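You operate a simulated robot arm through the tools that you are given. There is no shell and no other tool. Be economical: measure what you need, move in short steps, check, and stop when the job is done.

The job below is to be done with a simulated robot arm. You get a single attempt, and the scene is never put back.

## Task
Fill the red-band vial to about its line and push the grey stopper in.
Fine: stand it in the filler's well, swing the spout over, fill, swing it clear, then stopper it. Set down upright: what you pick out. Where these are worked on the way, their far stop is far enough and under half their travel is too little: swing spout.
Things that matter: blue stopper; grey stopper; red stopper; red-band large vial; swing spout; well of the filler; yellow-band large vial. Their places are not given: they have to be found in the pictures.

Only the result counts: the job must be done as asked and must still hold three seconds after the hand-in. Knocking over, shifting, dropping, spilling or breaking anything else fails it. Lids that push on must go on centred and level and be pressed home; caps that screw on are set level and turned clockwise until they are tight.

## Robot
A 7-joint arm with a two-finger parallel gripper, fixed in place. Base frame: the origin is at the foot of the arm, x ahead of it, y to its left, z up; the work surface is at about z = 0. Lengths are in cm, angles in degrees, forces in N, time in s.
With the tool pointing down near the work surface it reaches from about 22 to 58 cm from the base axis. Its first joint turns from -66.0 to 66.0 degrees. Payload 2.5 kg.
Tool frame: the origin (TCP) lies between the finger pads and is the grasp point; the fingertips stand 2.3 cm ahead of it; z points along the fingers, y is the line along which they close. Largest opening 9.4 cm; finger width 3.8, thickness 1; the body of the gripper, 5.4 by 9.6 cm, starts 3.9 cm behind the TCP.
Orientation is told as [roll, pitch, yaw] about the base's x, y, z axes, in that order, counted from this pose: with the fingers straight down and closing along the base's y, the tool's x points along the base's -x, its y along +y and its z along -z.

## Interface
- The arm moves only by the tool step_arm. Its argument "deltas" is a list of rows, each a list of 7 numbers: the turn, a rotation vector about the tool's x, y, z in degrees, then the shift along the tool's x, y, z in cm, then the finger opening in cm, from 0 to 9.4. In form: [[ax, ay, az, tx, ty, tz, claw], ...]. A call has 1 to 20 rows; each row shifts and turns the commanded pose from where the row before left it, along the tool's axes as they then stand. A row lasts 0.2 s, in which the tool goes at most 5 cm and 8.6 degrees; a call with a longer step from one row to the next is refused whole, and so is a gripper value outside its range. A pose out of reach is approached as far as the arm can. The call stops where the force on the tool passes 70 N (or 10 N more than at its start, if that is more) or the arm is blocked; 0.2 s more then pass. The fingers move at their own pace (about 10.8 cm/s each) and stop on an object; they squeeze with about 29 N. The grip force told is the motor's: it shows also when the fingers shut on nothing. Time passes only in rows, and 0.2 s behind the last, so rows that do not move let the fingers close. It gives the time, the measured TCP pose, the force on the tool (base axes), the opening and the grip force at its end, in the units of the frame above (readings bear some noise), with the torque about the TCP (base axes, N m) and any sound that the robot's microphone picked up.
- Cameras (640 x 400 px; columns grow to the right, rows downward): "scene" is fixed at [12.41, -40.86, 54.9]; the picture's right is [0.79, -0.61, 0.00], its down [-0.32, -0.41, -0.86] and it looks along [0.52, 0.68, -0.52] (base axes); focal length 266 px, centre (320, 200). "wrist" rides on the gripper at [8.6, 1.6, -7.4] in the tool frame; the picture's right is [-0.18, 0.98, 0.00], its down [-0.58, -0.11, -0.81] and it looks along [-0.79, -0.15, 0.59] (tool axes); focal length 243 px, centre (320, 200).
- get_image(camera): a new picture of that camera. No time passes.
- locate(camera, pixels): for up to 12 pixels [column, row] of the newest picture of that camera ("zoom" is the newest enlarged one), the place [x, y, z] in the base frame of the surface seen there, good to about 0.2 cm. No time passes.
- inspect(camera, box): a new picture of the part [left, top, right, bottom] of that camera's present view, enlarged. No time passes.
- finish_job(): hands the job in; it is judged then, once.

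Go step by step. Measure first, check grasps and placings, and put right what went wrong. The budget is 80 turns and 46 pictures, counting those below and the enlarged ones. Unless the task says otherwise, let go and move clear before handing in, and close with one line.

The tools are called after ">>>" by a JSON object that holds its "op" and its "data". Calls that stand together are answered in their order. step_arm: Moves the arm, as the interface text tells. Its arguments: {"type":"object","properties":{"deltas":{"type":"array","items":{"type":"array","items":{"type":"number"}}}},"required":["deltas"]} The other tools are called the same way: get_image (camera) takes a picture; locate (camera, pixels) gives the place of the surface under pixels of a picture; inspect (camera, box) takes an enlarged picture of a part of a camera's view; finish_job () hands the job in.

At the start:

```text
t: 0.0
position: [30.55, 7.65, 38.08]
tool_rot: [0.0, 0.0, 0.1]
ft_force: [-0.4, 0.5, 0.7]
wrist_torque: [0.02, 0.02, 0.0]
grip_width: 9.38
grasp_force: 0.1
```

scene: 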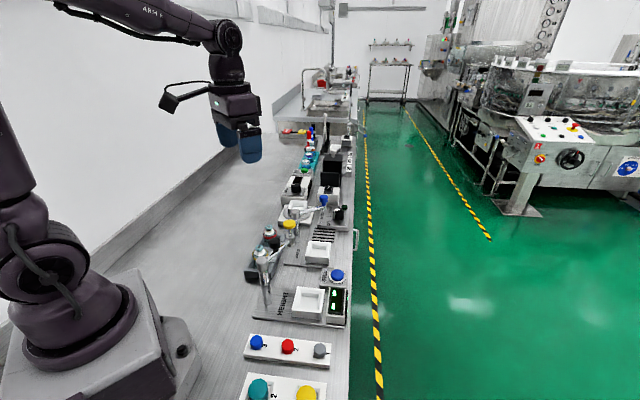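
wrist: 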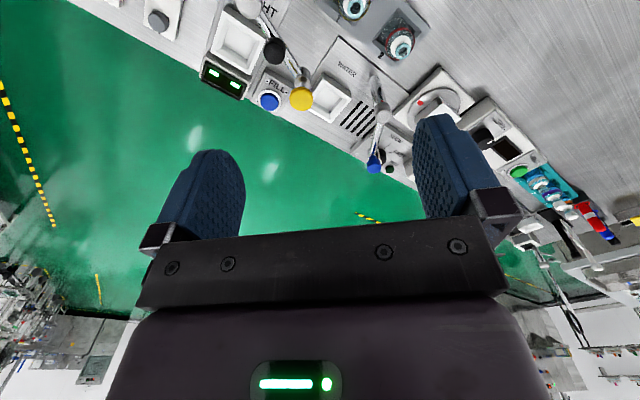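

The scene picture shows a row of devices around columns 240-350, with vials near (270,240) and stoppers at (257,342), (288,346), (320,350). I'll enlarge these areas.

>>> {"op": "inspect", "data": {"camera": "scene", "box": [230, 190, 360, 290]}}

>>> {"op": "inspect", "data": {"camera": "scene", "box": [230, 275, 370, 400]}}

>>> {"op": "inspect", "data": {"camera": "wrist", "box": [140, 0, 460, 190]}}

```text
4.00 times, centred on (295, 240) of scene
```

zoom: 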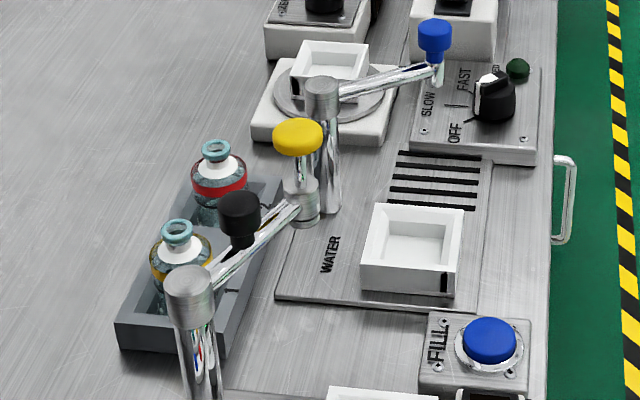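

```text
3.20 times, centred on (300, 338) of scene
```

zoom: 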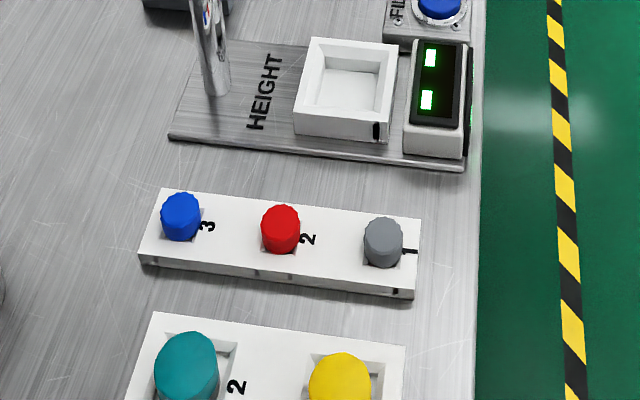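

```text
2.00 times, centred on (300, 95) of wrist
```

zoom: 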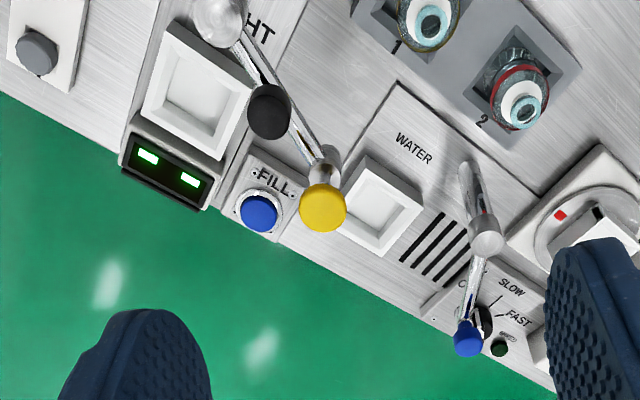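

The wrist zoom shows the WATER plate with its well at (378,205), a post at (475,200) with a blue-tipped arm, and the FILL button at (260,212). I'll locate these.

>>> {"op": "locate", "data": {"camera": "zoom", "pixels": [[378, 205], [345, 225], [385, 252], [423, 207], [372, 158], [260, 212], [487, 236], [468, 338], [524, 112], [430, 18], [322, 207], [268, 110]]}}

>>> {"op": "inspect", "data": {"camera": "scene", "box": [245, 190, 325, 290]}}

```text
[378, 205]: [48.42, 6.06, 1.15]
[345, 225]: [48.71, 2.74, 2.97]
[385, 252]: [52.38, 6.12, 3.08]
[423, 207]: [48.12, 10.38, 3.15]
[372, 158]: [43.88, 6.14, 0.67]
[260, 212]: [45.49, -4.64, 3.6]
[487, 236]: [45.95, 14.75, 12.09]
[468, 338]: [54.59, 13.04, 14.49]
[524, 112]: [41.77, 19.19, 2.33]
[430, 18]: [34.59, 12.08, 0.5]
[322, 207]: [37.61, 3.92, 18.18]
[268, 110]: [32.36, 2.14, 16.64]
```

```text
4.00 times, centred on (285, 240) of scene
```

zoom: 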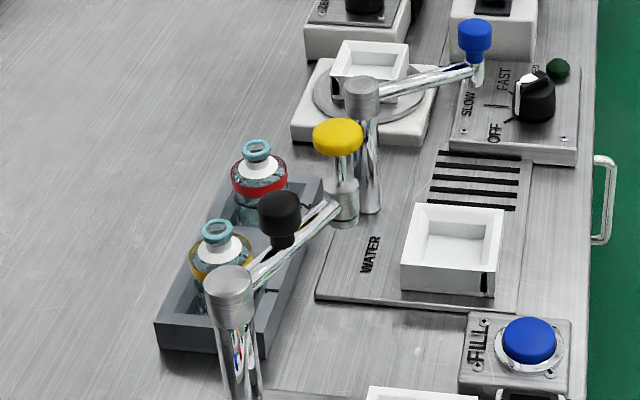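

The red-band vial is in the back slot at (258,180) of this zoom. I'll locate its lip and body, and the other parts, from this view.

>>> {"op": "locate", "data": {"camera": "zoom", "pixels": [[257, 142], [257, 158], [260, 190], [244, 147], [270, 150], [216, 225], [362, 85], [475, 25], [475, 60], [338, 130], [230, 278], [280, 200]]}}

>>> {"op": "inspect", "data": {"camera": "wrist", "box": [320, 0, 460, 90]}}

```text
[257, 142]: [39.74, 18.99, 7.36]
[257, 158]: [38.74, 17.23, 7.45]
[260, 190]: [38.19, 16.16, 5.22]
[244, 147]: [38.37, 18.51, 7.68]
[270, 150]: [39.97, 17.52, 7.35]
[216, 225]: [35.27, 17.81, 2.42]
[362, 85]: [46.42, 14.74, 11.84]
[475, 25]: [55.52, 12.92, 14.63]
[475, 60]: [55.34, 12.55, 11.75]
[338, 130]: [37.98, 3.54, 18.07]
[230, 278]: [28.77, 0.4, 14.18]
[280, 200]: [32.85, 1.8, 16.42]
```

```text
4.44 times, centred on (390, 45) of wrist
```

zoom: 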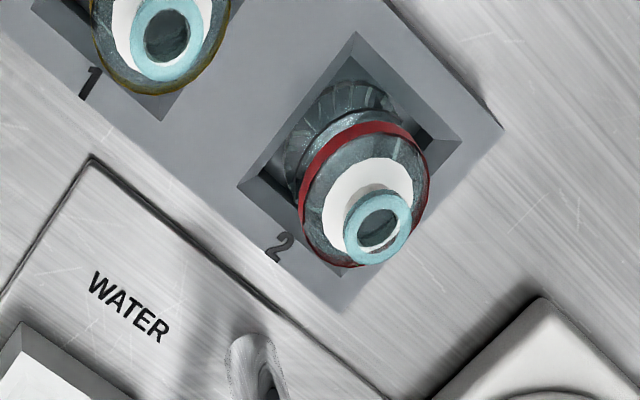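

The red-band vial stands in slot 2; I'll measure its width and the slot's rim here.

>>> {"op": "locate", "data": {"camera": "zoom", "pixels": [[345, 228], [410, 228], [378, 192], [375, 263], [306, 195], [427, 180], [370, 130], [358, 32], [462, 153], [237, 187], [345, 255], [335, 308]]}}

```text
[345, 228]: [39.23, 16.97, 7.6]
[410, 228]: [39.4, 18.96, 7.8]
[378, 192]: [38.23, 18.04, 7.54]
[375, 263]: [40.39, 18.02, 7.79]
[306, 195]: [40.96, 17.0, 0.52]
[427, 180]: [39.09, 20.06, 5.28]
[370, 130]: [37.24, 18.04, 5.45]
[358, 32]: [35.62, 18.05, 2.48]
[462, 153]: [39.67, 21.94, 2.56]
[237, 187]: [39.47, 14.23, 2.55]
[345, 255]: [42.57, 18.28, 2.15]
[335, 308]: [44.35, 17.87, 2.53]
```

The vial axis is near (39.3, 18.0), lip at z 7.7 and body about 4 cm wide, with tray edges at 45°. I'll move above it with the jaws turned to close along the (1,-1) diagonal.

>>> {"op": "step_arm", "data": {"deltas": [[0, 0, 0, -2.19, 2.59, 0, 9.4], [0, 0, 0, -2.19, 2.59, 0, 9.4], [0, 0, 0, -2.19, 2.59, 0, 9.4], [0, 0, 0, -2.19, 2.59, 0, 9.4], [0, 0, -7.5, 0, 0, 0, 9.4], [0, 0, -7.5, 0, 0, 0, 9.4], [0, 0, -7.5, 0, 0, 0, 9.4], [0, 0, -7.5, 0, 0, 0, 9.4], [0, 0, -7.5, 0, 0, 0, 9.4], [0, 0, -7.5, 0, 0, 0, 9.4], [0, 0, 0, 0, 0, 3.5, 9.4], [0, 0, 0, 0, 0, 3.5, 9.4], [0, 0, 0, 0, 0, 3.5, 9.4], [0, 0, 0, 0, 0, 3.5, 9.4], [0, 0, 0, 0, 0, 3.5, 9.4], [0, 0, 0, 0, 0, 0, 9.4]]}}

>>> {"op": "get_image", "data": {"camera": "wrist"}}

>>> {"op": "inspect", "data": {"camera": "scene", "box": [230, 150, 360, 290]}}

```text
t: 3.4
position: [39.26, 17.86, 20.47]
tool_rot: [0.0, 0.0, 45.0]
ft_force: [0.9, 0.4, 0.0]
wrist_torque: [0.0, 0.01, 0.01]
grip_width: 9.39
grasp_force: 0.0
```

```text
38 pictures are left
```

wrist: 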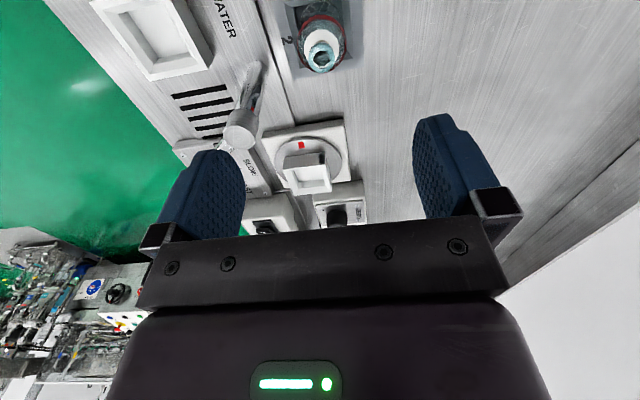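

```text
2.86 times, centred on (295, 220) of scene
```

zoom: 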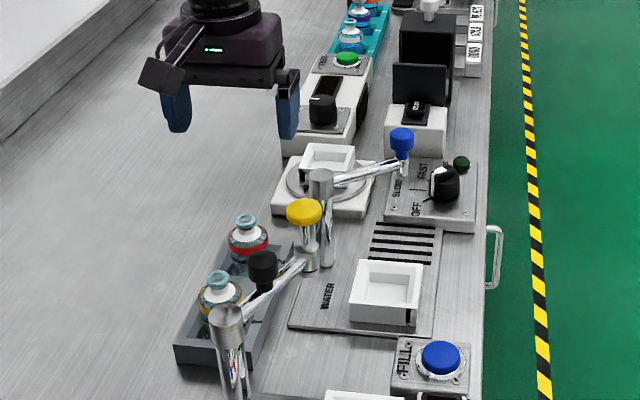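

The wrist picture shows the vial lip at (322,57) and the well at (155,30). I'll locate the lip edges and well corners to refine both centres.

>>> {"op": "locate", "data": {"camera": "wrist", "pixels": [[309, 58], [334, 58], [322, 44], [322, 70], [150, 78], [213, 66], [95, 3], [154, 58], [191, 50], [160, 35], [240, 130], [150, 5]]}}

```text
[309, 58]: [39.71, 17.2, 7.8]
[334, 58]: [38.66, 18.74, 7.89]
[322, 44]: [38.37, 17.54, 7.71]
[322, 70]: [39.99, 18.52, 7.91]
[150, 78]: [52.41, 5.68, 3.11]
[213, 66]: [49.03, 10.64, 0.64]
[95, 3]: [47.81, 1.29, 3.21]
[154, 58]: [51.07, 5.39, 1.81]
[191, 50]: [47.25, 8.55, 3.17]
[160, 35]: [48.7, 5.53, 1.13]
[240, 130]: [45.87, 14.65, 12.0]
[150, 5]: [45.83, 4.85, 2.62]
```

The vial axis is confirmed at about (39.2, 18.0) and the jaw is within 0.15 cm. I'll descend and close on the body at z 5.3.

>>> {"op": "step_arm", "data": {"deltas": [[0, 0, 0, 0, 0.1, 4, 9.4], [0, 0, 0, 0, 0, 4, 9.4], [0, 0, 0, 0, 0, 3, 8], [0, 0, 0, 0, 0, 2.5, 8], [0, 0, 0, 0, 0, 1.7, 7], [0, 0, 0, 0, 0, 0, 4.5], [0, 0, 0, 0, 0, 0, 3], [0, 0, 0, 0, 0, 0, 3], [0, 0, 0, 0, 0, 0, 3]]}}

>>> {"op": "inspect", "data": {"camera": "scene", "box": [230, 170, 330, 290]}}

```text
t: 5.4
position: [39.08, 17.97, 5.24]
tool_rot: [0.1, 0.0, 45.1]
ft_force: [-0.7, 0.0, 0.2]
wrist_torque: [0.03, -0.02, 0.01]
grip_width: 3.86
grasp_force: 29.2
```

```text
3.33 times, centred on (280, 230) of scene
```

zoom: 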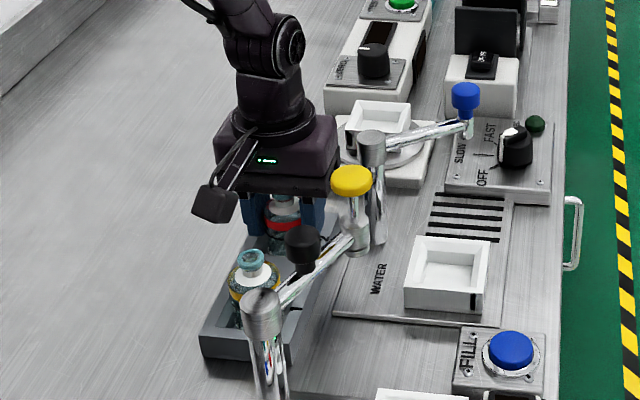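

The vial is held at 3.86 cm. I'll lift it to z 22 to clear the post and the gauge arm, then check the view and the well.

>>> {"op": "step_arm", "data": {"deltas": [[0, 0, 0, 0, 0, -1, 3], [0, 0, 0, 0, 0, -2.5, 3], [0, 0, 0, 0, 0, -3.5, 3], [0, 0, 0, 0, 0, -3.5, 3], [0, 0, 0, 0, 0, -3.5, 3], [0, 0, 0, 0, 0, -3, 3], [0, 0, 0, 0, 0, 0, 3]]}}

>>> {"op": "inspect", "data": {"camera": "scene", "box": [225, 130, 365, 270]}}

>>> {"op": "locate", "data": {"camera": "zoom", "pixels": [[320, 200]]}}

```text
t: 7.0
position: [39.33, 18.06, 22.43]
tool_rot: [-0.1, 0.1, 45.1]
ft_force: [0.7, -0.3, 0.0]
wrist_torque: [-0.03, 0.01, 0.04]
grip_width: 3.86
grasp_force: 29.2
```

```text
2.86 times, centred on (295, 200) of scene
```

zoom: 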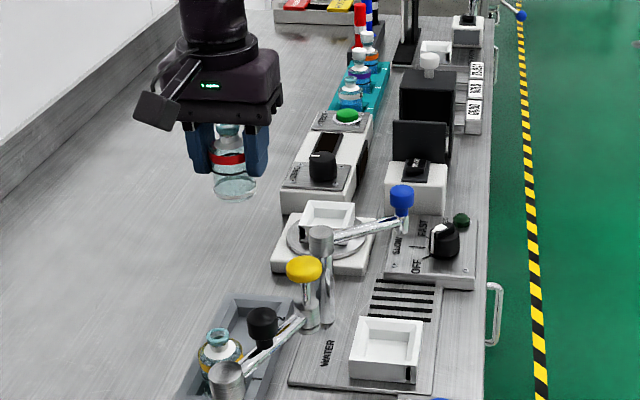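

```text
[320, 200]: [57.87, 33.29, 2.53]
```

The vial is held upright with its bottom at about (236,195) of the zoom. I'll locate the bottom and the well's rim corners (356,317), (422,321), (417,364), (350,360).

>>> {"op": "locate", "data": {"camera": "zoom", "pixels": [[236, 198], [215, 180], [234, 160], [358, 319], [421, 322], [416, 363], [351, 358], [385, 340], [364, 325], [414, 327], [410, 355], [358, 352]]}}

```text
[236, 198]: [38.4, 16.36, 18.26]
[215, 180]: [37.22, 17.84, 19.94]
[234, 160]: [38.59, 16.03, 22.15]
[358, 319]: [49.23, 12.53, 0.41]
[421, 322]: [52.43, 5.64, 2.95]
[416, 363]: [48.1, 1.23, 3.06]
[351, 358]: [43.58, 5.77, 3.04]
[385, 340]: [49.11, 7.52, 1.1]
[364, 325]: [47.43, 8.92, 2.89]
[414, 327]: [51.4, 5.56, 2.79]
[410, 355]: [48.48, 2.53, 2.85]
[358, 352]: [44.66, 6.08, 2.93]
```

The well's centre comes out at (48.0, 5.75), with inner sides of about 4.6 cm and a floor at z 1.1. I'll carry the vial over it at height and then go down partway.

>>> {"op": "step_arm", "data": {"deltas": [[0, 0, 0, 0.4, -2.47, 0, 3], [0, 0, 0, 0.4, -2.47, 0, 3], [0, 0, 0, 0.4, -2.47, 0, 3], [0, 0, 0, 0.4, -2.47, 0, 3], [0, 0, 0, 0.4, -2.47, 0, 3], [0, 0, 0, 0.4, -2.47, 0, 3], [0, 0, 0, 0, 0, 3, 3], [0, 0, 0, 0, 0, 3, 3], [0, 0, 0, 0, 0, 3, 3], [0, 0, 0, 0, 0, 3, 3], [0, 0, 0, 0, 0, 0, 3]]}}

>>> {"op": "inspect", "data": {"camera": "scene", "box": [250, 150, 370, 290]}}

```text
t: 9.4
position: [48.05, 5.79, 10.32]
tool_rot: [0.1, 0.0, 45.0]
ft_force: [1.2, 0.1, -0.3]
wrist_torque: [0.01, 0.0, 0.0]
grip_width: 3.87
grasp_force: 29.3
```

```text
2.86 times, centred on (310, 220) of scene
```

zoom: 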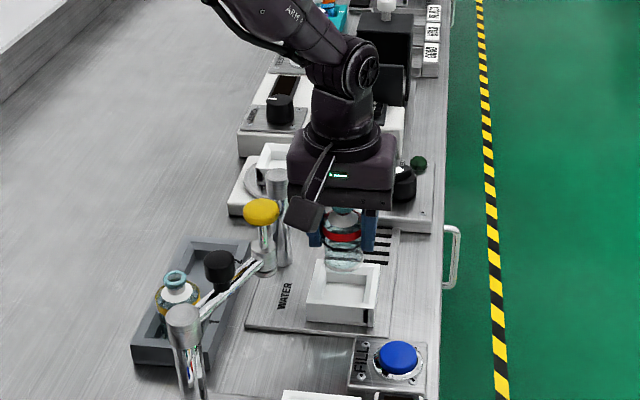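

The vial hangs over the well, centred within 0.1 cm. I'll lower it, with small final steps until it touches.

>>> {"op": "step_arm", "data": {"deltas": [[0, 0, 0, 0, 0, 1.5, 3], [0, 0, 0, 0, 0, 1.5, 3], [0, 0, 0, 0, 0, 0.8, 3], [0, 0, 0, 0, 0, 0, 3]]}}

>>> {"op": "inspect", "data": {"camera": "scene", "box": [290, 210, 370, 290]}}

```text
t: 10.4
position: [47.87, 5.86, 6.63]
tool_rot: [-0.1, 0.0, 45.0]
ft_force: [2.5, -3.5, 0.5]
wrist_torque: [-0.12, -0.07, -0.02]
grip_width: 3.87
grasp_force: 28.6
```

```text
5.00 times, centred on (330, 250) of scene
```

zoom: 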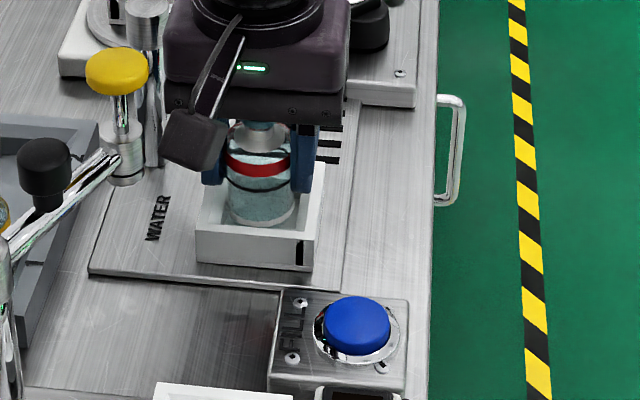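

A small side force (+2.5,-3.5) tells that the vial touches the well's wall on its (-x,+y) side. I'll shift 0.25 cm away and go on down.

>>> {"op": "step_arm", "data": {"deltas": [[0, 0, 0, 0, -0.25, 0, 3], [0, 0, 0, 0, 0, 0.3, 3], [0, 0, 0, 0, 0, 0.3, 3], [0, 0, 0, 0, 0, 0, 3]]}}

```text
t: 11.4
position: [48.15, 5.72, 5.94]
tool_rot: [0.0, 0.0, 45.1]
ft_force: [-0.1, 0.0, -0.6]
wrist_torque: [-0.01, 0.04, 0.01]
grip_width: 3.87
grasp_force: 29.2
```

The side force is gone at TCP z 5.94. I'll take a few 0.12 cm steps to find the floor.

>>> {"op": "step_arm", "data": {"deltas": [[0, 0, 0, 0, 0, 0.12, 3], [0, 0, 0, 0, 0, 0.12, 3], [0, 0, 0, 0, 0, 0, 3]]}}

```text
t: 12.2
position: [48.17, 5.63, 5.73]
tool_rot: [-0.1, -0.1, 45.1]
ft_force: [1.4, 0.9, 7.4]
wrist_torque: [0.09, 0.04, 0.0]
grip_width: 3.85
grasp_force: 28.6
```

The floor contact shows as +7.4 N. I'll open and rise straight up, then look at the result.

>>> {"op": "step_arm", "data": {"deltas": [[0, 0, 0, 0, 0, 0, 4.4], [0, 0, 0, 0, 0, 0, 6.5], [0, 0, 0, 0, 0, 0, 6.5], [0, 0, 0, 0, 0, -3, 6.5], [0, 0, 0, 0, 0, -4, 6.5], [0, 0, 0, 0, 0, -4, 6.5], [0, 0, 0, 0, 0, -4, 6.5], [0, 0, 0, 0, 0, -3, 6.5], [0, 0, 0, 0, 0, 0, 6.5]]}}

>>> {"op": "get_image", "data": {"camera": "wrist"}}

>>> {"op": "inspect", "data": {"camera": "scene", "box": [270, 195, 360, 285]}}

```text
t: 14.2
position: [48.23, 5.68, 23.64]
tool_rot: [0.0, 0.0, 45.0]
ft_force: [0.6, -0.2, -0.1]
wrist_torque: [0.01, 0.02, 0.06]
grip_width: 6.5
grasp_force: 0.1
```

```text
32 pictures are left
```

wrist: 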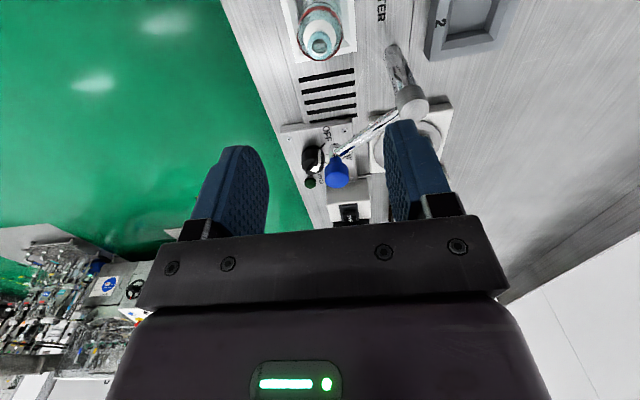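

```text
4.44 times, centred on (315, 240) of scene
```

zoom: 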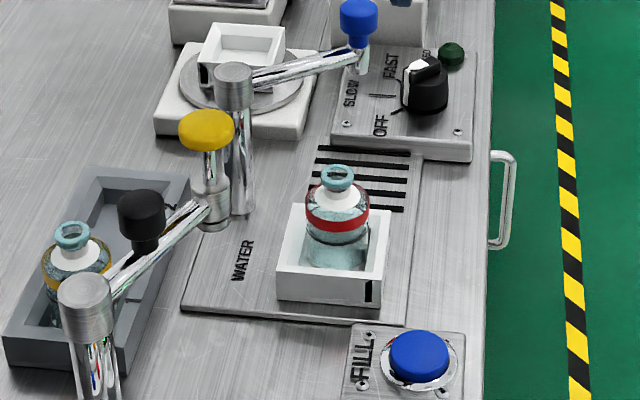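

The vial stands upright in the well. Now I'll measure the knob, the spout's tip, the post and the vial lip from this zoom.

>>> {"op": "locate", "data": {"camera": "zoom", "pixels": [[360, 5], [360, 22], [345, 15], [376, 15], [358, 38], [360, 52], [360, 73], [233, 70], [338, 168], [338, 188], [324, 175], [352, 175]]}}

>>> {"op": "inspect", "data": {"camera": "wrist", "box": [270, 0, 450, 200]}}

```text
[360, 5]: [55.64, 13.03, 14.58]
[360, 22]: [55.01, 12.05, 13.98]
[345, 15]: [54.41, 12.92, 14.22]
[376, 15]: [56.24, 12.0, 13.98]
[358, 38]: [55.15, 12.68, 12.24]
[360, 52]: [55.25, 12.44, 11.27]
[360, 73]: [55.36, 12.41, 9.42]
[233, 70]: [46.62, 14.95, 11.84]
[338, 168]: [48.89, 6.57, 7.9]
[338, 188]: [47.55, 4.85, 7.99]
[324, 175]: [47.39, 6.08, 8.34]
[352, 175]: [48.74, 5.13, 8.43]
```

```text
2.00 times, centred on (360, 100) of wrist
```

zoom: 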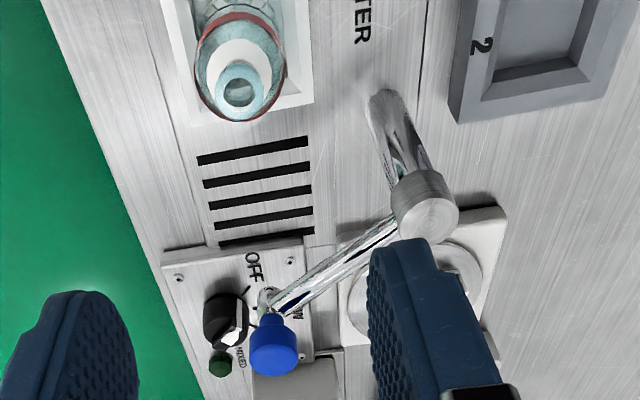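

The blue knob centres at about (55.3, 12.7), z 12.9–14.6; the pivot is near (46.2, 14.75), giving a radius of 9.3 that matches the vial mouth at (48.15, 5.65). I'll turn the jaws to close along the arc's tangent and move above the knob.

>>> {"op": "step_arm", "data": {"deltas": [[0, 0, 8.25, 0, 0, 0, 6], [0, 0, 8.25, 0, 0, 0, 6], [0, 0, 8.25, 0, 0, 0, 6], [0, 0, 8.25, 0, 0, 0, 6], [0, 0, 8.25, 0, 0, 0, 6], [0, 0, 8.25, 0, 0, 0, 6], [0, 0, 8.2, 0, 0, 0, 6], [0, 0, 0, -1.8, 2.8, 1.5, 6], [0, 0, 0, -1.8, 2.8, 1.5, 6], [0, 0, 0, -1.8, 2.8, 1.5, 6], [0, 0, 0, 0, 0, 0, 6]]}}

>>> {"op": "get_image", "data": {"camera": "wrist"}}

>>> {"op": "inspect", "data": {"camera": "scene", "box": [280, 140, 370, 230]}}

```text
t: 16.6
position: [55.3, 12.65, 19.09]
tool_rot: [0.0, -0.1, -12.7]
ft_force: [0.4, 0.9, -0.2]
wrist_torque: [0.01, 0.03, -0.03]
grip_width: 5.97
grasp_force: 0.0
```

```text
29 pictures are left
```

wrist: 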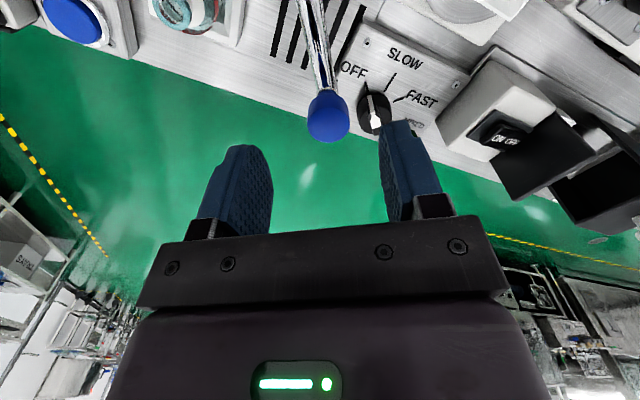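

```text
4.44 times, centred on (325, 185) of scene
```

zoom: 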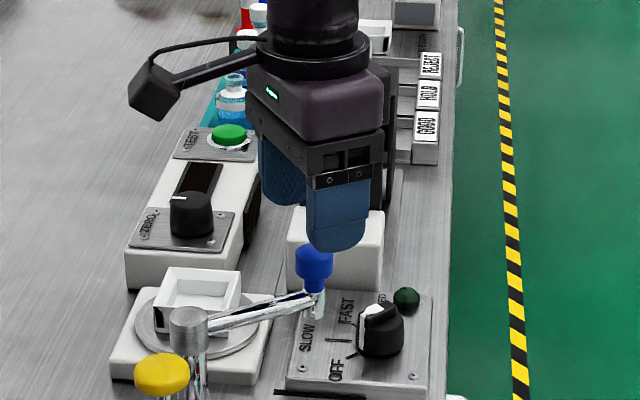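

The knob shows at (328,117) in the wrist picture, aligned between the fingers. I'll check its place and then descend to grip.

>>> {"op": "locate", "data": {"camera": "wrist", "pixels": [[328, 105], [328, 120], [310, 115], [346, 115], [322, 60], [322, 80]]}}

>>> {"op": "step_arm", "data": {"deltas": [[0, 0, 0, 0, 0, 2, 6], [0, 0, 0, 0, 0, 2, 6], [0, 0, 0, 0, 0, 1.2, 6], [0, 0, 0, 0, 0, 0, 3], [0, 0, 0, 0, 0, 0, 1], [0, 0, 0, 0, 0, 0, 1], [0, 0, 0, 0, 0, 0, 1]]}}

```text
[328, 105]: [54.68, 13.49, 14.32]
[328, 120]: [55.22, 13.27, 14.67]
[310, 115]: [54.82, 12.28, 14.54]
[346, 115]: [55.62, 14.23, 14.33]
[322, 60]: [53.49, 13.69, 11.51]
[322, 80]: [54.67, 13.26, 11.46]
```

```text
t: 18.2
position: [55.35, 12.68, 14.0]
tool_rot: [-0.1, 0.0, -12.8]
ft_force: [4.1, 2.0, -3.6]
wrist_torque: [-0.3, -0.28, -0.23]
grip_width: 2.55
grasp_force: 45.0
```

The fingers stopped at 2.55 cm with a slight side load. I'll look at how the knob is held before swinging.

>>> {"op": "inspect", "data": {"camera": "scene", "box": [290, 170, 360, 240]}}

```text
5.71 times, centred on (325, 205) of scene
```

zoom: 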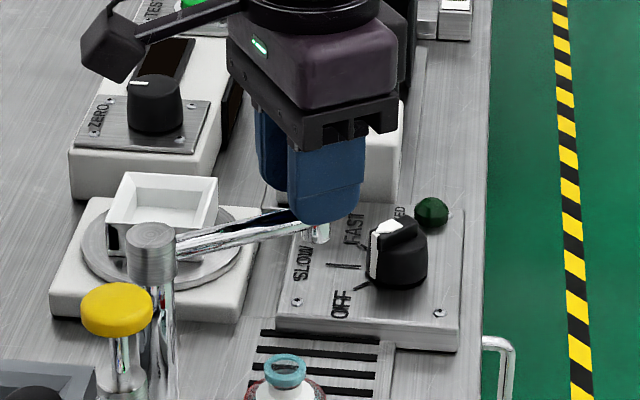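

The knob sits between the fingers. I'll swing it along the arc about the post in 8° pieces, half the way first.

>>> {"op": "step_arm", "data": {"deltas": [[0, 0, 4, 0, 0, 0, 1], [0, 0, 0, 0, -1.297, 0, 1], [0, 0, 8, 0, 0, 0, 1], [0, 0, 0, 0, -1.297, 0, 1], [0, 0, 8, 0, 0, 0, 1], [0, 0, 0, 0, -1.297, 0, 1], [0, 0, 8, 0, 0, 0, 1], [0, 0, 0, 0, -1.297, 0, 1], [0, 0, 4, 0, 0, 0, 1]]}}

>>> {"op": "inspect", "data": {"camera": "scene", "box": [280, 170, 370, 260]}}

```text
t: 20.2
position: [52.63, 8.17, 14.01]
tool_rot: [-0.1, 0.0, -44.8]
ft_force: [-2.9, -3.1, 4.3]
wrist_torque: [0.2, -0.06, 0.35]
grip_width: 2.55
grasp_force: 45.5
```

```text
4.44 times, centred on (325, 215) of scene
```

zoom: 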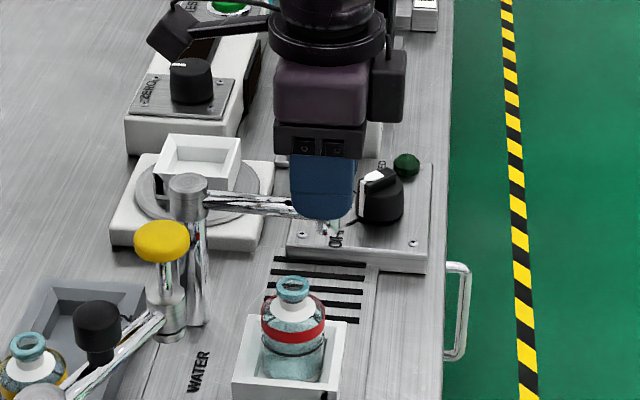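

The spout follows with low forces. I'll continue with the remaining arc and watch for the stop.

>>> {"op": "step_arm", "data": {"deltas": [[0, 0, 4, 0, 0, 0, 1], [0, 0, 0, 0, -1.297, 0, 1], [0, 0, 8, 0, 0, 0, 1], [0, 0, 0, 0, -1.297, 0, 1], [0, 0, 8, 0, 0, 0, 1], [0, 0, 0, 0, -1.297, 0, 1], [0, 0, 8, 0, 0, 0, 1], [0, 0, 0, 0, -1.297, 0, 1], [0, 0, 0, 0, 0, 0, 1]]}}

>>> {"op": "inspect", "data": {"camera": "scene", "box": [270, 190, 360, 280]}}

```text
t: 22.2
position: [48.33, 5.63, 13.81]
tool_rot: [0.0, 0.0, -72.7]
ft_force: [3.2, -1.1, -3.2]
wrist_torque: [0.39, -0.12, -0.36]
grip_width: 2.55
grasp_force: 45.2
```

```text
4.44 times, centred on (315, 235) of scene
```

zoom: 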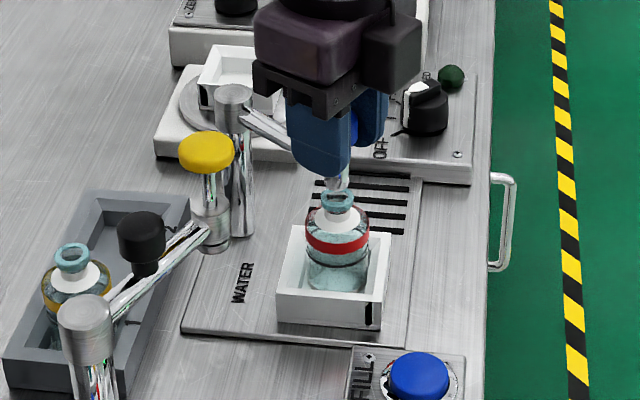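

The spout's tip now seems to be right above the vial mouth at (337,185). I'll open the fingers carefully, rise, and check alignment.

>>> {"op": "step_arm", "data": {"deltas": [[0, 0, 0, 0, 0, 0, 4], [0, 0, 0, 0, 0, 0, 5], [0, 0, 0, 0, 0, 0, 5], [0, 0, 0, 0, 0, -3, 5], [0, 0, 0, 0, 0, -3, 5], [0, 0, 0, 0, 0, 0, 5]]}}

>>> {"op": "get_image", "data": {"camera": "wrist"}}

>>> {"op": "inspect", "data": {"camera": "scene", "box": [290, 205, 350, 265]}}

```text
t: 23.6
position: [48.34, 5.56, 20.16]
tool_rot: [0.0, 0.0, -72.7]
ft_force: [-0.5, 0.8, -1.0]
wrist_torque: [-0.01, -0.02, 0.0]
grip_width: 4.99
grasp_force: 0.1
```

```text
24 pictures are left
```

wrist: 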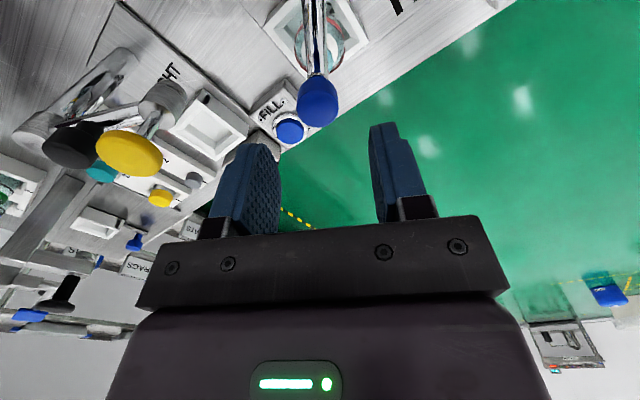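

```text
6.67 times, centred on (320, 235) of scene
```

zoom: 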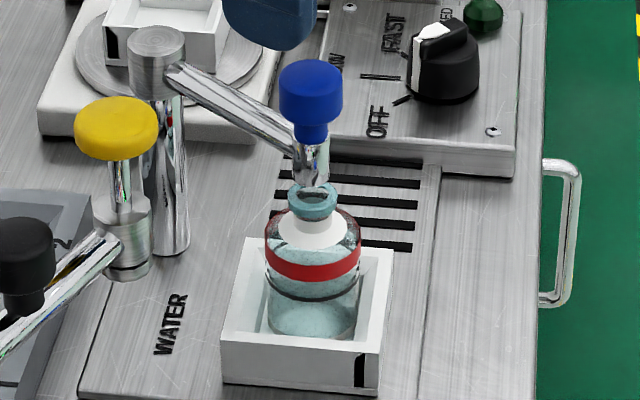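

The spout's end is over the mouth at (312,185); a thin black line lies below the red band at (312,297), which is likely the fill line. I'll measure the tip against the lip.

>>> {"op": "locate", "data": {"camera": "zoom", "pixels": [[310, 90], [311, 150], [311, 180], [290, 200], [335, 198], [312, 212], [312, 297], [312, 265], [275, 285], [312, 335], [157, 45]]}}

>>> {"op": "locate", "data": {"camera": "wrist", "pixels": [[318, 90], [318, 108], [290, 131], [289, 122]]}}

```text
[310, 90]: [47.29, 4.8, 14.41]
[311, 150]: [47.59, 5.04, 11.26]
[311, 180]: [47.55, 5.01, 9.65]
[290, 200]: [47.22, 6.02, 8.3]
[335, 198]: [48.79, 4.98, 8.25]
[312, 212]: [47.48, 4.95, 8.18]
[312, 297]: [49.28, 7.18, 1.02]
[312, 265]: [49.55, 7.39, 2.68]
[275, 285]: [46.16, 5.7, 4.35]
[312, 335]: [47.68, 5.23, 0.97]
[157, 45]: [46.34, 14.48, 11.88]
```

```text
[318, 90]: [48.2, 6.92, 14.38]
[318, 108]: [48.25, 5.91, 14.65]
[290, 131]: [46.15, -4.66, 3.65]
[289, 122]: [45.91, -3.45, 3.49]
```

The spout's axis is at about (47.9, 5.5) and the lip's centre at (48.0, 5.5), so it is aligned. Next I'll go to the FILL button side, turning the jaws to 45° so that the camera stays clear of the yellow gauge arm.

>>> {"op": "step_arm", "data": {"deltas": [[0, 0, -8.41, 0, 0, -1, 5], [0, 0, -8.41, 0, 0, -1, 5], [0, 0, -8.41, 0, 0, 0, 5], [0, 0, -8.41, 0, 0, 0, 5], [0, 0, -8.41, 0, 0, 0, 5], [0, 0, -8.41, 0, 0, 0, 5], [0, 0, -8.41, 0, 0, 0, 5], [0, 0, -8.41, 0, 0, 0, 5], [0, 0, -8.41, 0, 0, 0, 5], [0, 0, -8.41, 0, 0, 0, 5], [0, 0, -8.41, 0, 0, 0, 5], [0, 0, -8.41, 0, 0, 0, 5], [0, 0, -8.41, 0, 0, 0, 5], [0, 0, -8.37, 0, 0, 0, 5], [0, 0, 0, 2.21, -2.14, 0, 5], [0, 0, 0, 2.21, -2.14, 0, 5], [0, 0, 0, 2.21, -2.14, 0, 5], [0, 0, 0, 2.21, -2.14, 0, 5], [0, 0, 0, 0, 0, 0, 5]]}}

>>> {"op": "inspect", "data": {"camera": "scene", "box": [290, 210, 370, 310]}}

```text
t: 27.6
position: [48.31, -6.59, 21.9]
tool_rot: [0.0, 0.0, 45.1]
ft_force: [-0.1, 0.0, -0.1]
wrist_torque: [-0.01, -0.01, 0.02]
grip_width: 5.0
grasp_force: 0.1
```

```text
4.00 times, centred on (330, 260) of scene
```

zoom: 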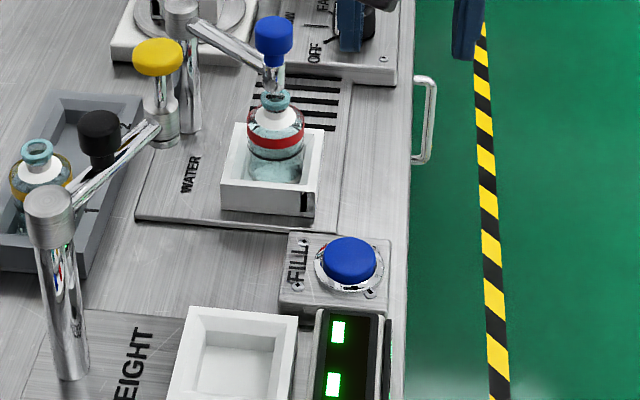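

The view of the vial and button (350,260) is clear. I'll measure the button and the display's top beside it.

>>> {"op": "locate", "data": {"camera": "zoom", "pixels": [[326, 258], [374, 255], [350, 240], [350, 270], [350, 255], [350, 283], [348, 315], [375, 320], [297, 245], [380, 245]]}}

```text
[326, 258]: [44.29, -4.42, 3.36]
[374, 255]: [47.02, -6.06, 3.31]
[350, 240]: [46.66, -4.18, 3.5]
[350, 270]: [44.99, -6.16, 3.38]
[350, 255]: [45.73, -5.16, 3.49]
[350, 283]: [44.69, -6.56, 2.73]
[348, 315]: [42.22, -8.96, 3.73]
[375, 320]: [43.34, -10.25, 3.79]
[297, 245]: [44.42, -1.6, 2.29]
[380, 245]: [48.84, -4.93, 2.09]
```

The button's centre is (45.8, -5.1) with its top at z 3.5. I'll put the left finger over it with the hand off to the right, stopping just above so that the scene view of the vial stays open.

>>> {"op": "step_arm", "data": {"deltas": [[0, 0, 0, 0.36, -0.07, 4, 5], [0, 0, 0, 0.36, -0.07, 4, 5], [0, 0, 0, 0, 0, 4, 5], [0, 0, 0, 0, 0, 2, 5], [0, 0, 0, 0, 0, 1.4, 5], [0, 0, 0, 0, 0, 0, 5]]}}

>>> {"op": "inspect", "data": {"camera": "scene", "box": [290, 215, 370, 295]}}

```text
t: 29.0
position: [47.72, -7.21, 6.6]
tool_rot: [0.1, 0.1, 45.0]
ft_force: [0.0, -0.8, -0.2]
wrist_torque: [0.01, 0.01, 0.01]
grip_width: 4.99
grasp_force: 0.0
```

```text
5.00 times, centred on (330, 255) of scene
```

zoom: 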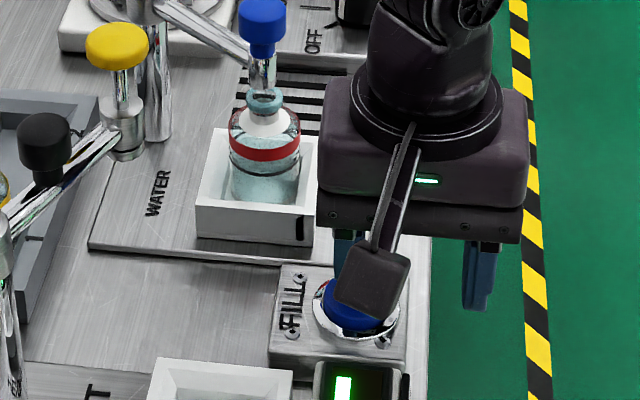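

The vial stays fully visible at (265,155). I'll make a first short press and lift, and then see what happens.

>>> {"op": "step_arm", "data": {"deltas": [[0, 0, 0, 0, 0, 0.6, 5], [0, 0, 0, 0, 0, 0.3, 5], [0, 0, 0, 0, 0, 0.2, 5]]}}

>>> {"op": "step_arm", "data": {"deltas": [[0, 0, 0, 0, 0, -0.9, 5]]}}

>>> {"op": "inspect", "data": {"camera": "scene", "box": [290, 215, 370, 295]}}

```text
t: 29.8
position: [47.74, -7.22, 5.46]
tool_rot: [0.0, -0.1, 45.1]
ft_force: [-1.3, 1.2, 4.4]
wrist_torque: [0.1, 0.08, -0.02]
grip_width: 5.07
grasp_force: 0.5
heard: click
```

```text
t: 30.2
position: [47.63, -7.29, 6.31]
tool_rot: [0.0, 0.0, 45.1]
ft_force: [1.3, 0.1, -0.3]
wrist_torque: [0.03, 0.02, -0.01]
grip_width: 5.02
grasp_force: 0.1
```

```text
5.00 times, centred on (330, 255) of scene
```

zoom: 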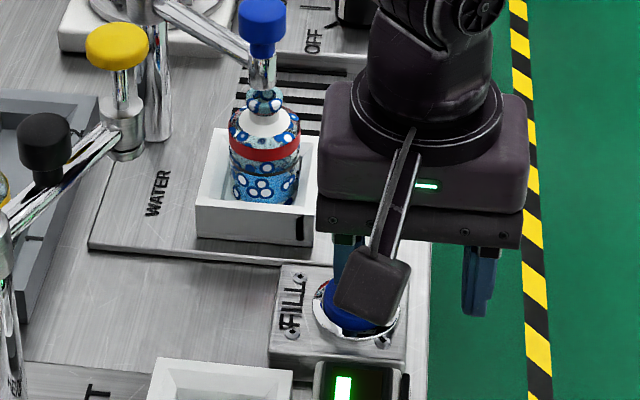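

A click was heard and the vial's look changed at (265,180), with blue liquid inside. I'll zoom in to see the level.

>>> {"op": "inspect", "data": {"camera": "scene", "box": [328, 228, 358, 260]}}

```text
12.50 times, centred on (343, 244) of scene
```

zoom: 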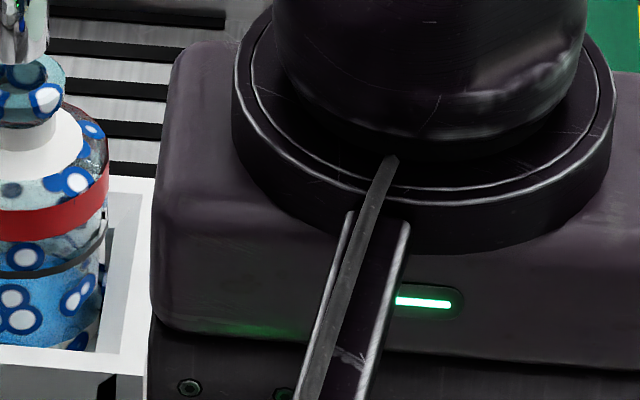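

The line and the level are at the picture's left edge; I'll re-centre on the vial at about (319,249).

>>> {"op": "inspect", "data": {"camera": "scene", "box": [299, 234, 339, 259]}}

```text
16.00 times, centred on (319, 246) of scene
```

zoom: 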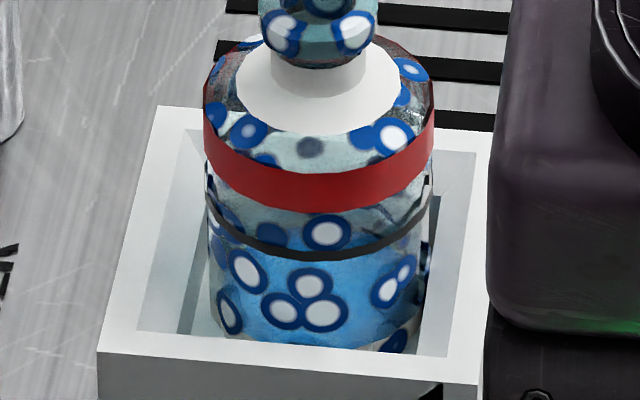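

The blue liquid shows below the black line, its upper edge around row 255-260 in this zoom. I'll let 0.4 s pass and compare to learn whether it still flows.

>>> {"op": "step_arm", "data": {"deltas": [[0, 0, 0, 0, 0, 0, 5]]}}

>>> {"op": "inspect", "data": {"camera": "scene", "box": [299, 234, 339, 259]}}

```text
t: 30.6
position: [47.63, -7.33, 6.35]
tool_rot: [0.1, 0.0, 45.1]
ft_force: [-1.3, 0.1, -0.9]
wrist_torque: [-0.01, 0.01, 0.02]
grip_width: 5.0
grasp_force: 0.1
```

```text
16.00 times, centred on (319, 246) of scene
```

zoom: 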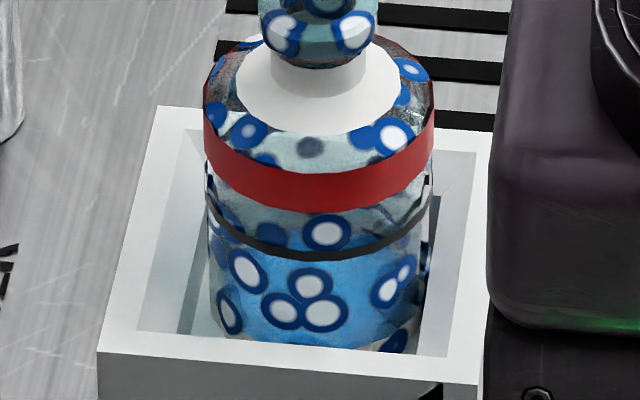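

Nothing changed, so the flow has stopped. The level is hard to judge against the line here, so I'll look from the wrist camera, which sees the vial at a flatter angle.

>>> {"op": "get_image", "data": {"camera": "wrist"}}

```text
16 pictures are left
```

wrist: 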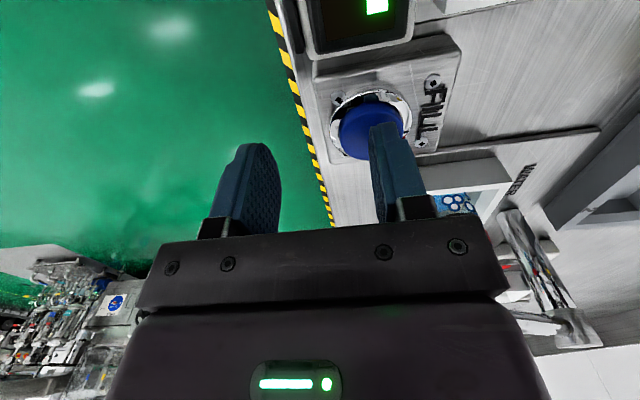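

The hand hides the vial in the wrist view. Earlier `locate` saw through the glass, so probing pixels down the vial in the scene zoom should show the liquid's surface.

>>> {"op": "locate", "data": {"camera": "zoom", "pixels": [[320, 225], [320, 236], [318, 254], [318, 266], [318, 280], [318, 310], [318, 335], [240, 215], [400, 215], [285, 245], [360, 265], [210, 200]]}}

```text
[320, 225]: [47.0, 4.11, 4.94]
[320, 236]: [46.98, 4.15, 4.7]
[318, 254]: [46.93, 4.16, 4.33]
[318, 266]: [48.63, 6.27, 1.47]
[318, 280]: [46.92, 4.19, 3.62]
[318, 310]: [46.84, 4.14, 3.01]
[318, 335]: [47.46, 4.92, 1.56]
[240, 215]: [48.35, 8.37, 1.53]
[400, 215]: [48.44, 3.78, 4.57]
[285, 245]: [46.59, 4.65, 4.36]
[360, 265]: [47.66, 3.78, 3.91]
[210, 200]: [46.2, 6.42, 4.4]
```

Inside the vial two pixels give z≈1.5 (the empty floor read about 1.0), so the level is low while the line is at z≈4.35; holding the button makes it flow. I'll hold about 1 s, release and measure.

>>> {"op": "step_arm", "data": {"deltas": [[0, 0, 0, 0, 0, 0.9, 5], [0, 0, 0, 0, 0, 0, 5], [0, 0, 0, 0, 0, 0, 5], [0, 0, 0, 0, 0, 0, 5], [0, 0, 0, 0, 0, 0, 5], [0, 0, 0, 0, 0, -0.9, 5]]}}

>>> {"op": "inspect", "data": {"camera": "scene", "box": [299, 234, 339, 259]}}

>>> {"op": "locate", "data": {"camera": "zoom", "pixels": [[318, 270], [300, 262], [340, 262], [360, 280], [280, 262], [345, 245], [270, 280], [370, 262], [318, 335], [345, 320], [270, 245], [365, 245]]}}

```text
t: 32.0
position: [47.65, -7.3, 6.37]
tool_rot: [0.1, 0.0, 45.1]
ft_force: [-0.7, 0.1, 0.8]
wrist_torque: [0.03, -0.02, 0.01]
grip_width: 5.02
grasp_force: 0.1
heard: click
```

```text
16.00 times, centred on (319, 246) of scene
```

zoom: 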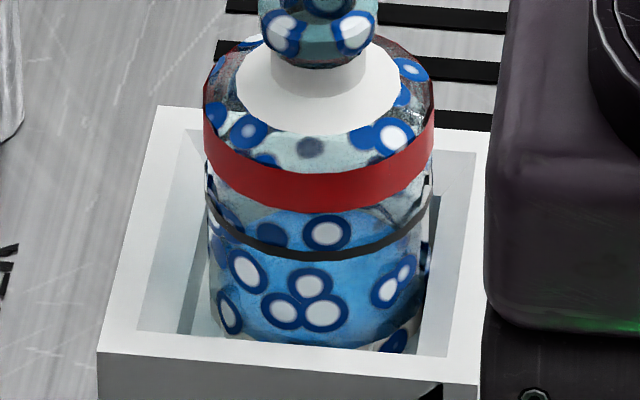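

```text
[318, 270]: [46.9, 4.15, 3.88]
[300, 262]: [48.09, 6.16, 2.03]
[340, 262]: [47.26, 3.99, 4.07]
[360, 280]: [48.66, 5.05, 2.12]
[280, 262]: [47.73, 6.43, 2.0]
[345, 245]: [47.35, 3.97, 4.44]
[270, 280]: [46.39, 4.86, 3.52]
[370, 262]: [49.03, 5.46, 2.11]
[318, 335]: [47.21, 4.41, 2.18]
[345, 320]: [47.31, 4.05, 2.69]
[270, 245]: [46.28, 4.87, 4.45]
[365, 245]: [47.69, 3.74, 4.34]
```

The level is now about z 2.05, up ~0.55 cm for about 1 s of pressing, and the line is at 4.35. I'll hold about 3 s more and measure again.

>>> {"op": "step_arm", "data": {"deltas": [[0, 0, 0, 0, 0, 0.9, 5], [0, 0, 0, 0, 0, 0, 5], [0, 0, 0, 0, 0, 0, 5], [0, 0, 0, 0, 0, 0, 5], [0, 0, 0, 0, 0, 0, 5], [0, 0, 0, 0, 0, 0, 5], [0, 0, 0, 0, 0, 0, 5], [0, 0, 0, 0, 0, 0, 5], [0, 0, 0, 0, 0, 0, 5], [0, 0, 0, 0, 0, 0, 5], [0, 0, 0, 0, 0, 0, 5], [0, 0, 0, 0, 0, 0, 5], [0, 0, 0, 0, 0, 0, 5], [0, 0, 0, 0, 0, 0, 5], [0, 0, 0, 0, 0, -0.9, 5]]}}

>>> {"op": "inspect", "data": {"camera": "scene", "box": [299, 234, 339, 259]}}

>>> {"op": "locate", "data": {"camera": "zoom", "pixels": [[300, 262], [280, 262], [360, 280], [370, 262], [300, 225], [285, 215], [370, 225], [290, 210], [360, 212], [318, 335], [318, 252], [345, 320]]}}

```text
t: 35.2
position: [47.62, -7.32, 6.38]
tool_rot: [0.1, 0.1, 45.1]
ft_force: [-0.7, -0.3, -0.6]
wrist_torque: [0.0, -0.04, -0.02]
grip_width: 5.03
grasp_force: 0.1
heard: click
```

```text
16.00 times, centred on (319, 246) of scene
```

zoom: 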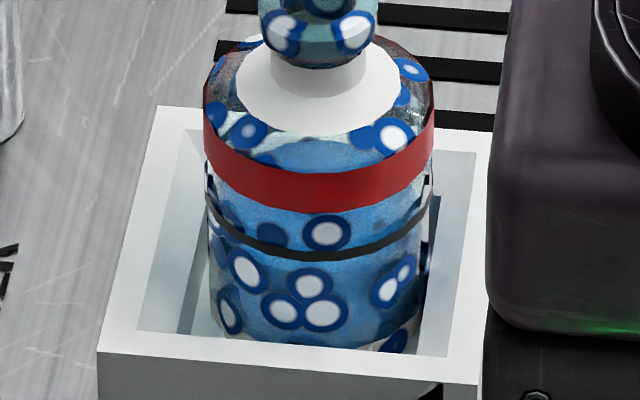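

```text
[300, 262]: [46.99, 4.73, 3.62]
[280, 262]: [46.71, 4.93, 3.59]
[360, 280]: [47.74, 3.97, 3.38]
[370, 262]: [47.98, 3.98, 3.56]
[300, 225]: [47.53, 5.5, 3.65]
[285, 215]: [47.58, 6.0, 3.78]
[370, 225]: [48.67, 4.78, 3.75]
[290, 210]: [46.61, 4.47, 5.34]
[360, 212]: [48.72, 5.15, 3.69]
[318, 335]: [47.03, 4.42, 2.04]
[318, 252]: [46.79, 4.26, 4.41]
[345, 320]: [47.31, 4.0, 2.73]
```

The surface now reads z≈3.7, so about 0.12 cm rises per row and 0.65 cm is left to the line at 4.37. I'll hold for five rows more.

>>> {"op": "step_arm", "data": {"deltas": [[0, 0, 0, 0, 0, 0.9, 5], [0, 0, 0, 0, 0, 0, 5], [0, 0, 0, 0, 0, 0, 5], [0, 0, 0, 0, 0, 0, 5], [0, 0, 0, 0, 0, 0, 5], [0, 0, 0, 0, 0, 0, 5], [0, 0, 0, 0, 0, -0.9, 5]]}}

>>> {"op": "inspect", "data": {"camera": "scene", "box": [299, 234, 339, 259]}}

>>> {"op": "locate", "data": {"camera": "zoom", "pixels": [[300, 225], [285, 215], [370, 225], [360, 212], [280, 230], [290, 160], [318, 155], [340, 155], [318, 252], [300, 262], [365, 262], [375, 235]]}}

```text
t: 36.8
position: [47.77, -7.3, 6.34]
tool_rot: [0.1, 0.0, 45.0]
ft_force: [0.0, -0.3, 0.7]
wrist_torque: [0.0, -0.02, 0.02]
grip_width: 5.01
grasp_force: 0.1
heard: click
```

```text
16.00 times, centred on (319, 246) of scene
```

zoom: 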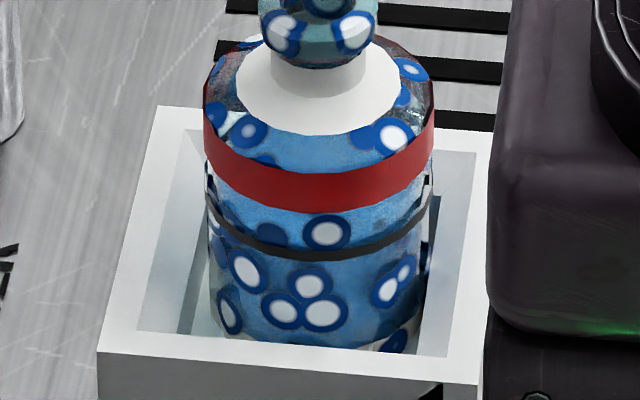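

```text
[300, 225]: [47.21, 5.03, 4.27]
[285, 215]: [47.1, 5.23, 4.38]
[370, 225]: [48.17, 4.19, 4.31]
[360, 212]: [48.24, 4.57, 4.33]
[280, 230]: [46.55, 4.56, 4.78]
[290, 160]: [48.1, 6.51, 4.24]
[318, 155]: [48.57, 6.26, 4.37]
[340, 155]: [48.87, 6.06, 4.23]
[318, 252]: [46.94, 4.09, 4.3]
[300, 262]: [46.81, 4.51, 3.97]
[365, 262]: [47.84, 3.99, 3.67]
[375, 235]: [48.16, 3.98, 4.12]
```

The surface reads z≈4.3 against the line's 4.33, so the fill is right. Now I'll rise, go back over the knob with the jaws turned to -72.7°.

>>> {"op": "step_arm", "data": {"deltas": [[0, 0, 0, 0, 0, -4, 5], [0, 0, 0, 0, 0, -4, 5], [0, 0, 0, 0, 0, -4, 5], [0, 0, 0, 0, 0, -3.6, 5], [0, 0, 0, -2.38, 2.22, 0, 5], [0, 0, 0, -2.38, 2.22, 0, 5], [0, 0, 0, -2.38, 2.22, 0, 5], [0, 0, 0, -2.38, 2.22, 0, 5], [0, 0, 0, 0, 0, 0, 5]]}}

>>> {"op": "step_arm", "data": {"deltas": [[0, 0, 8.41, 0, 0, 0, 5], [0, 0, 8.41, 0, 0, 0, 5], [0, 0, 8.41, 0, 0, 0, 5], [0, 0, 8.41, 0, 0, 0, 5], [0, 0, 8.41, 0, 0, 0, 5], [0, 0, 8.41, 0, 0, 0, 5], [0, 0, 8.41, 0, 0, 0, 5], [0, 0, 8.41, 0, 0, 0, 5], [0, 0, 8.41, 0, 0, 0, 5], [0, 0, 8.41, 0, 0, 0, 5], [0, 0, 8.41, 0, 0, 0, 5], [0, 0, 8.41, 0, 0, 0, 5], [0, 0, 8.41, 0, 0, 0, 5], [0, 0, 8.37, 0, 0, 0, 5], [0, 0, 0, 0, 0, 2, 5], [0, 0, 0, 0, 0, 0, 5]]}}

>>> {"op": "inspect", "data": {"camera": "wrist", "box": [240, 0, 400, 200]}}

>>> {"op": "locate", "data": {"camera": "zoom", "pixels": [[320, 180], [320, 200], [280, 200], [360, 200], [300, 220]]}}

```text
t: 38.8
position: [48.27, 5.73, 21.75]
tool_rot: [0.0, 0.0, 45.0]
ft_force: [0.1, 0.1, 0.2]
wrist_torque: [0.04, 0.0, -0.03]
grip_width: 4.99
grasp_force: 0.1
```

```text
t: 42.2
position: [48.08, 5.76, 19.95]
tool_rot: [0.1, 0.0, -72.7]
ft_force: [0.5, -0.5, -0.5]
wrist_torque: [0.02, -0.01, -0.01]
grip_width: 4.99
grasp_force: 0.0
```

```text
2.00 times, centred on (320, 100) of wrist
```

zoom: 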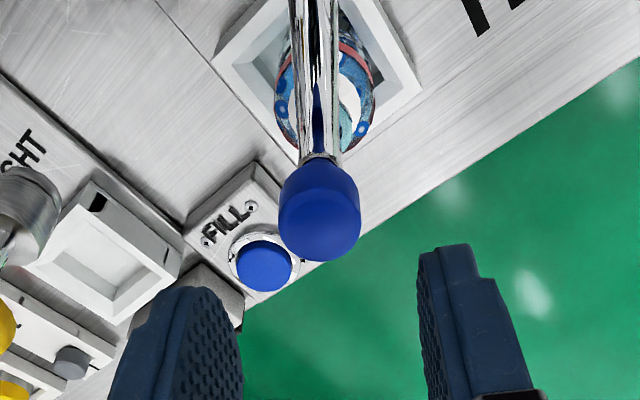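

```text
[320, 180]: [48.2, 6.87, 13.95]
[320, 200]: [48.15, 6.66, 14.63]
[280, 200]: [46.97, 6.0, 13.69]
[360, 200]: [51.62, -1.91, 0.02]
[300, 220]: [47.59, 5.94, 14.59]
```

The knob's centre at about (48.1, 5.8) matches the TCP. I'll descend, grip it and swing it back along the arc, half first.

>>> {"op": "step_arm", "data": {"deltas": [[0, 0, 1.5, 0, 0, 2, 5], [0, 0, 0, 0, 0, 2, 5], [0, 0, 0, 0, 0, 2, 5], [0, 0, 0, 0, 0, 0, 2.5], [0, 0, 0, 0, 0, 0, 1], [0, 0, 0, 0, 0, 0, 1], [0, 0, 0, 0, 0, 0, 1]]}}

>>> {"op": "step_arm", "data": {"deltas": [[0, 0, 0, 0, 1.297, 0, 1], [0, 0, -8, 0, 0, 0, 1], [0, 0, 0, 0, 1.297, 0, 1], [0, 0, -8, 0, 0, 0, 1], [0, 0, 0, 0, 1.297, 0, 1], [0, 0, -8, 0, 0, 0, 1], [0, 0, 0, 0, 1.297, 0, 1], [0, 0, -8, 0, 0, 0, 1]]}}

```text
t: 43.8
position: [48.15, 5.81, 14.06]
tool_rot: [0.1, 0.0, -74.2]
ft_force: [2.3, -2.9, 1.1]
wrist_torque: [0.06, 0.24, -0.11]
grip_width: 2.56
grasp_force: 45.1
```

```text
t: 45.6
position: [52.59, 8.29, 13.99]
tool_rot: [0.1, 0.1, -42.1]
ft_force: [3.6, 3.1, -1.3]
wrist_torque: [-0.14, 0.21, -0.4]
grip_width: 2.57
grasp_force: 44.9
```

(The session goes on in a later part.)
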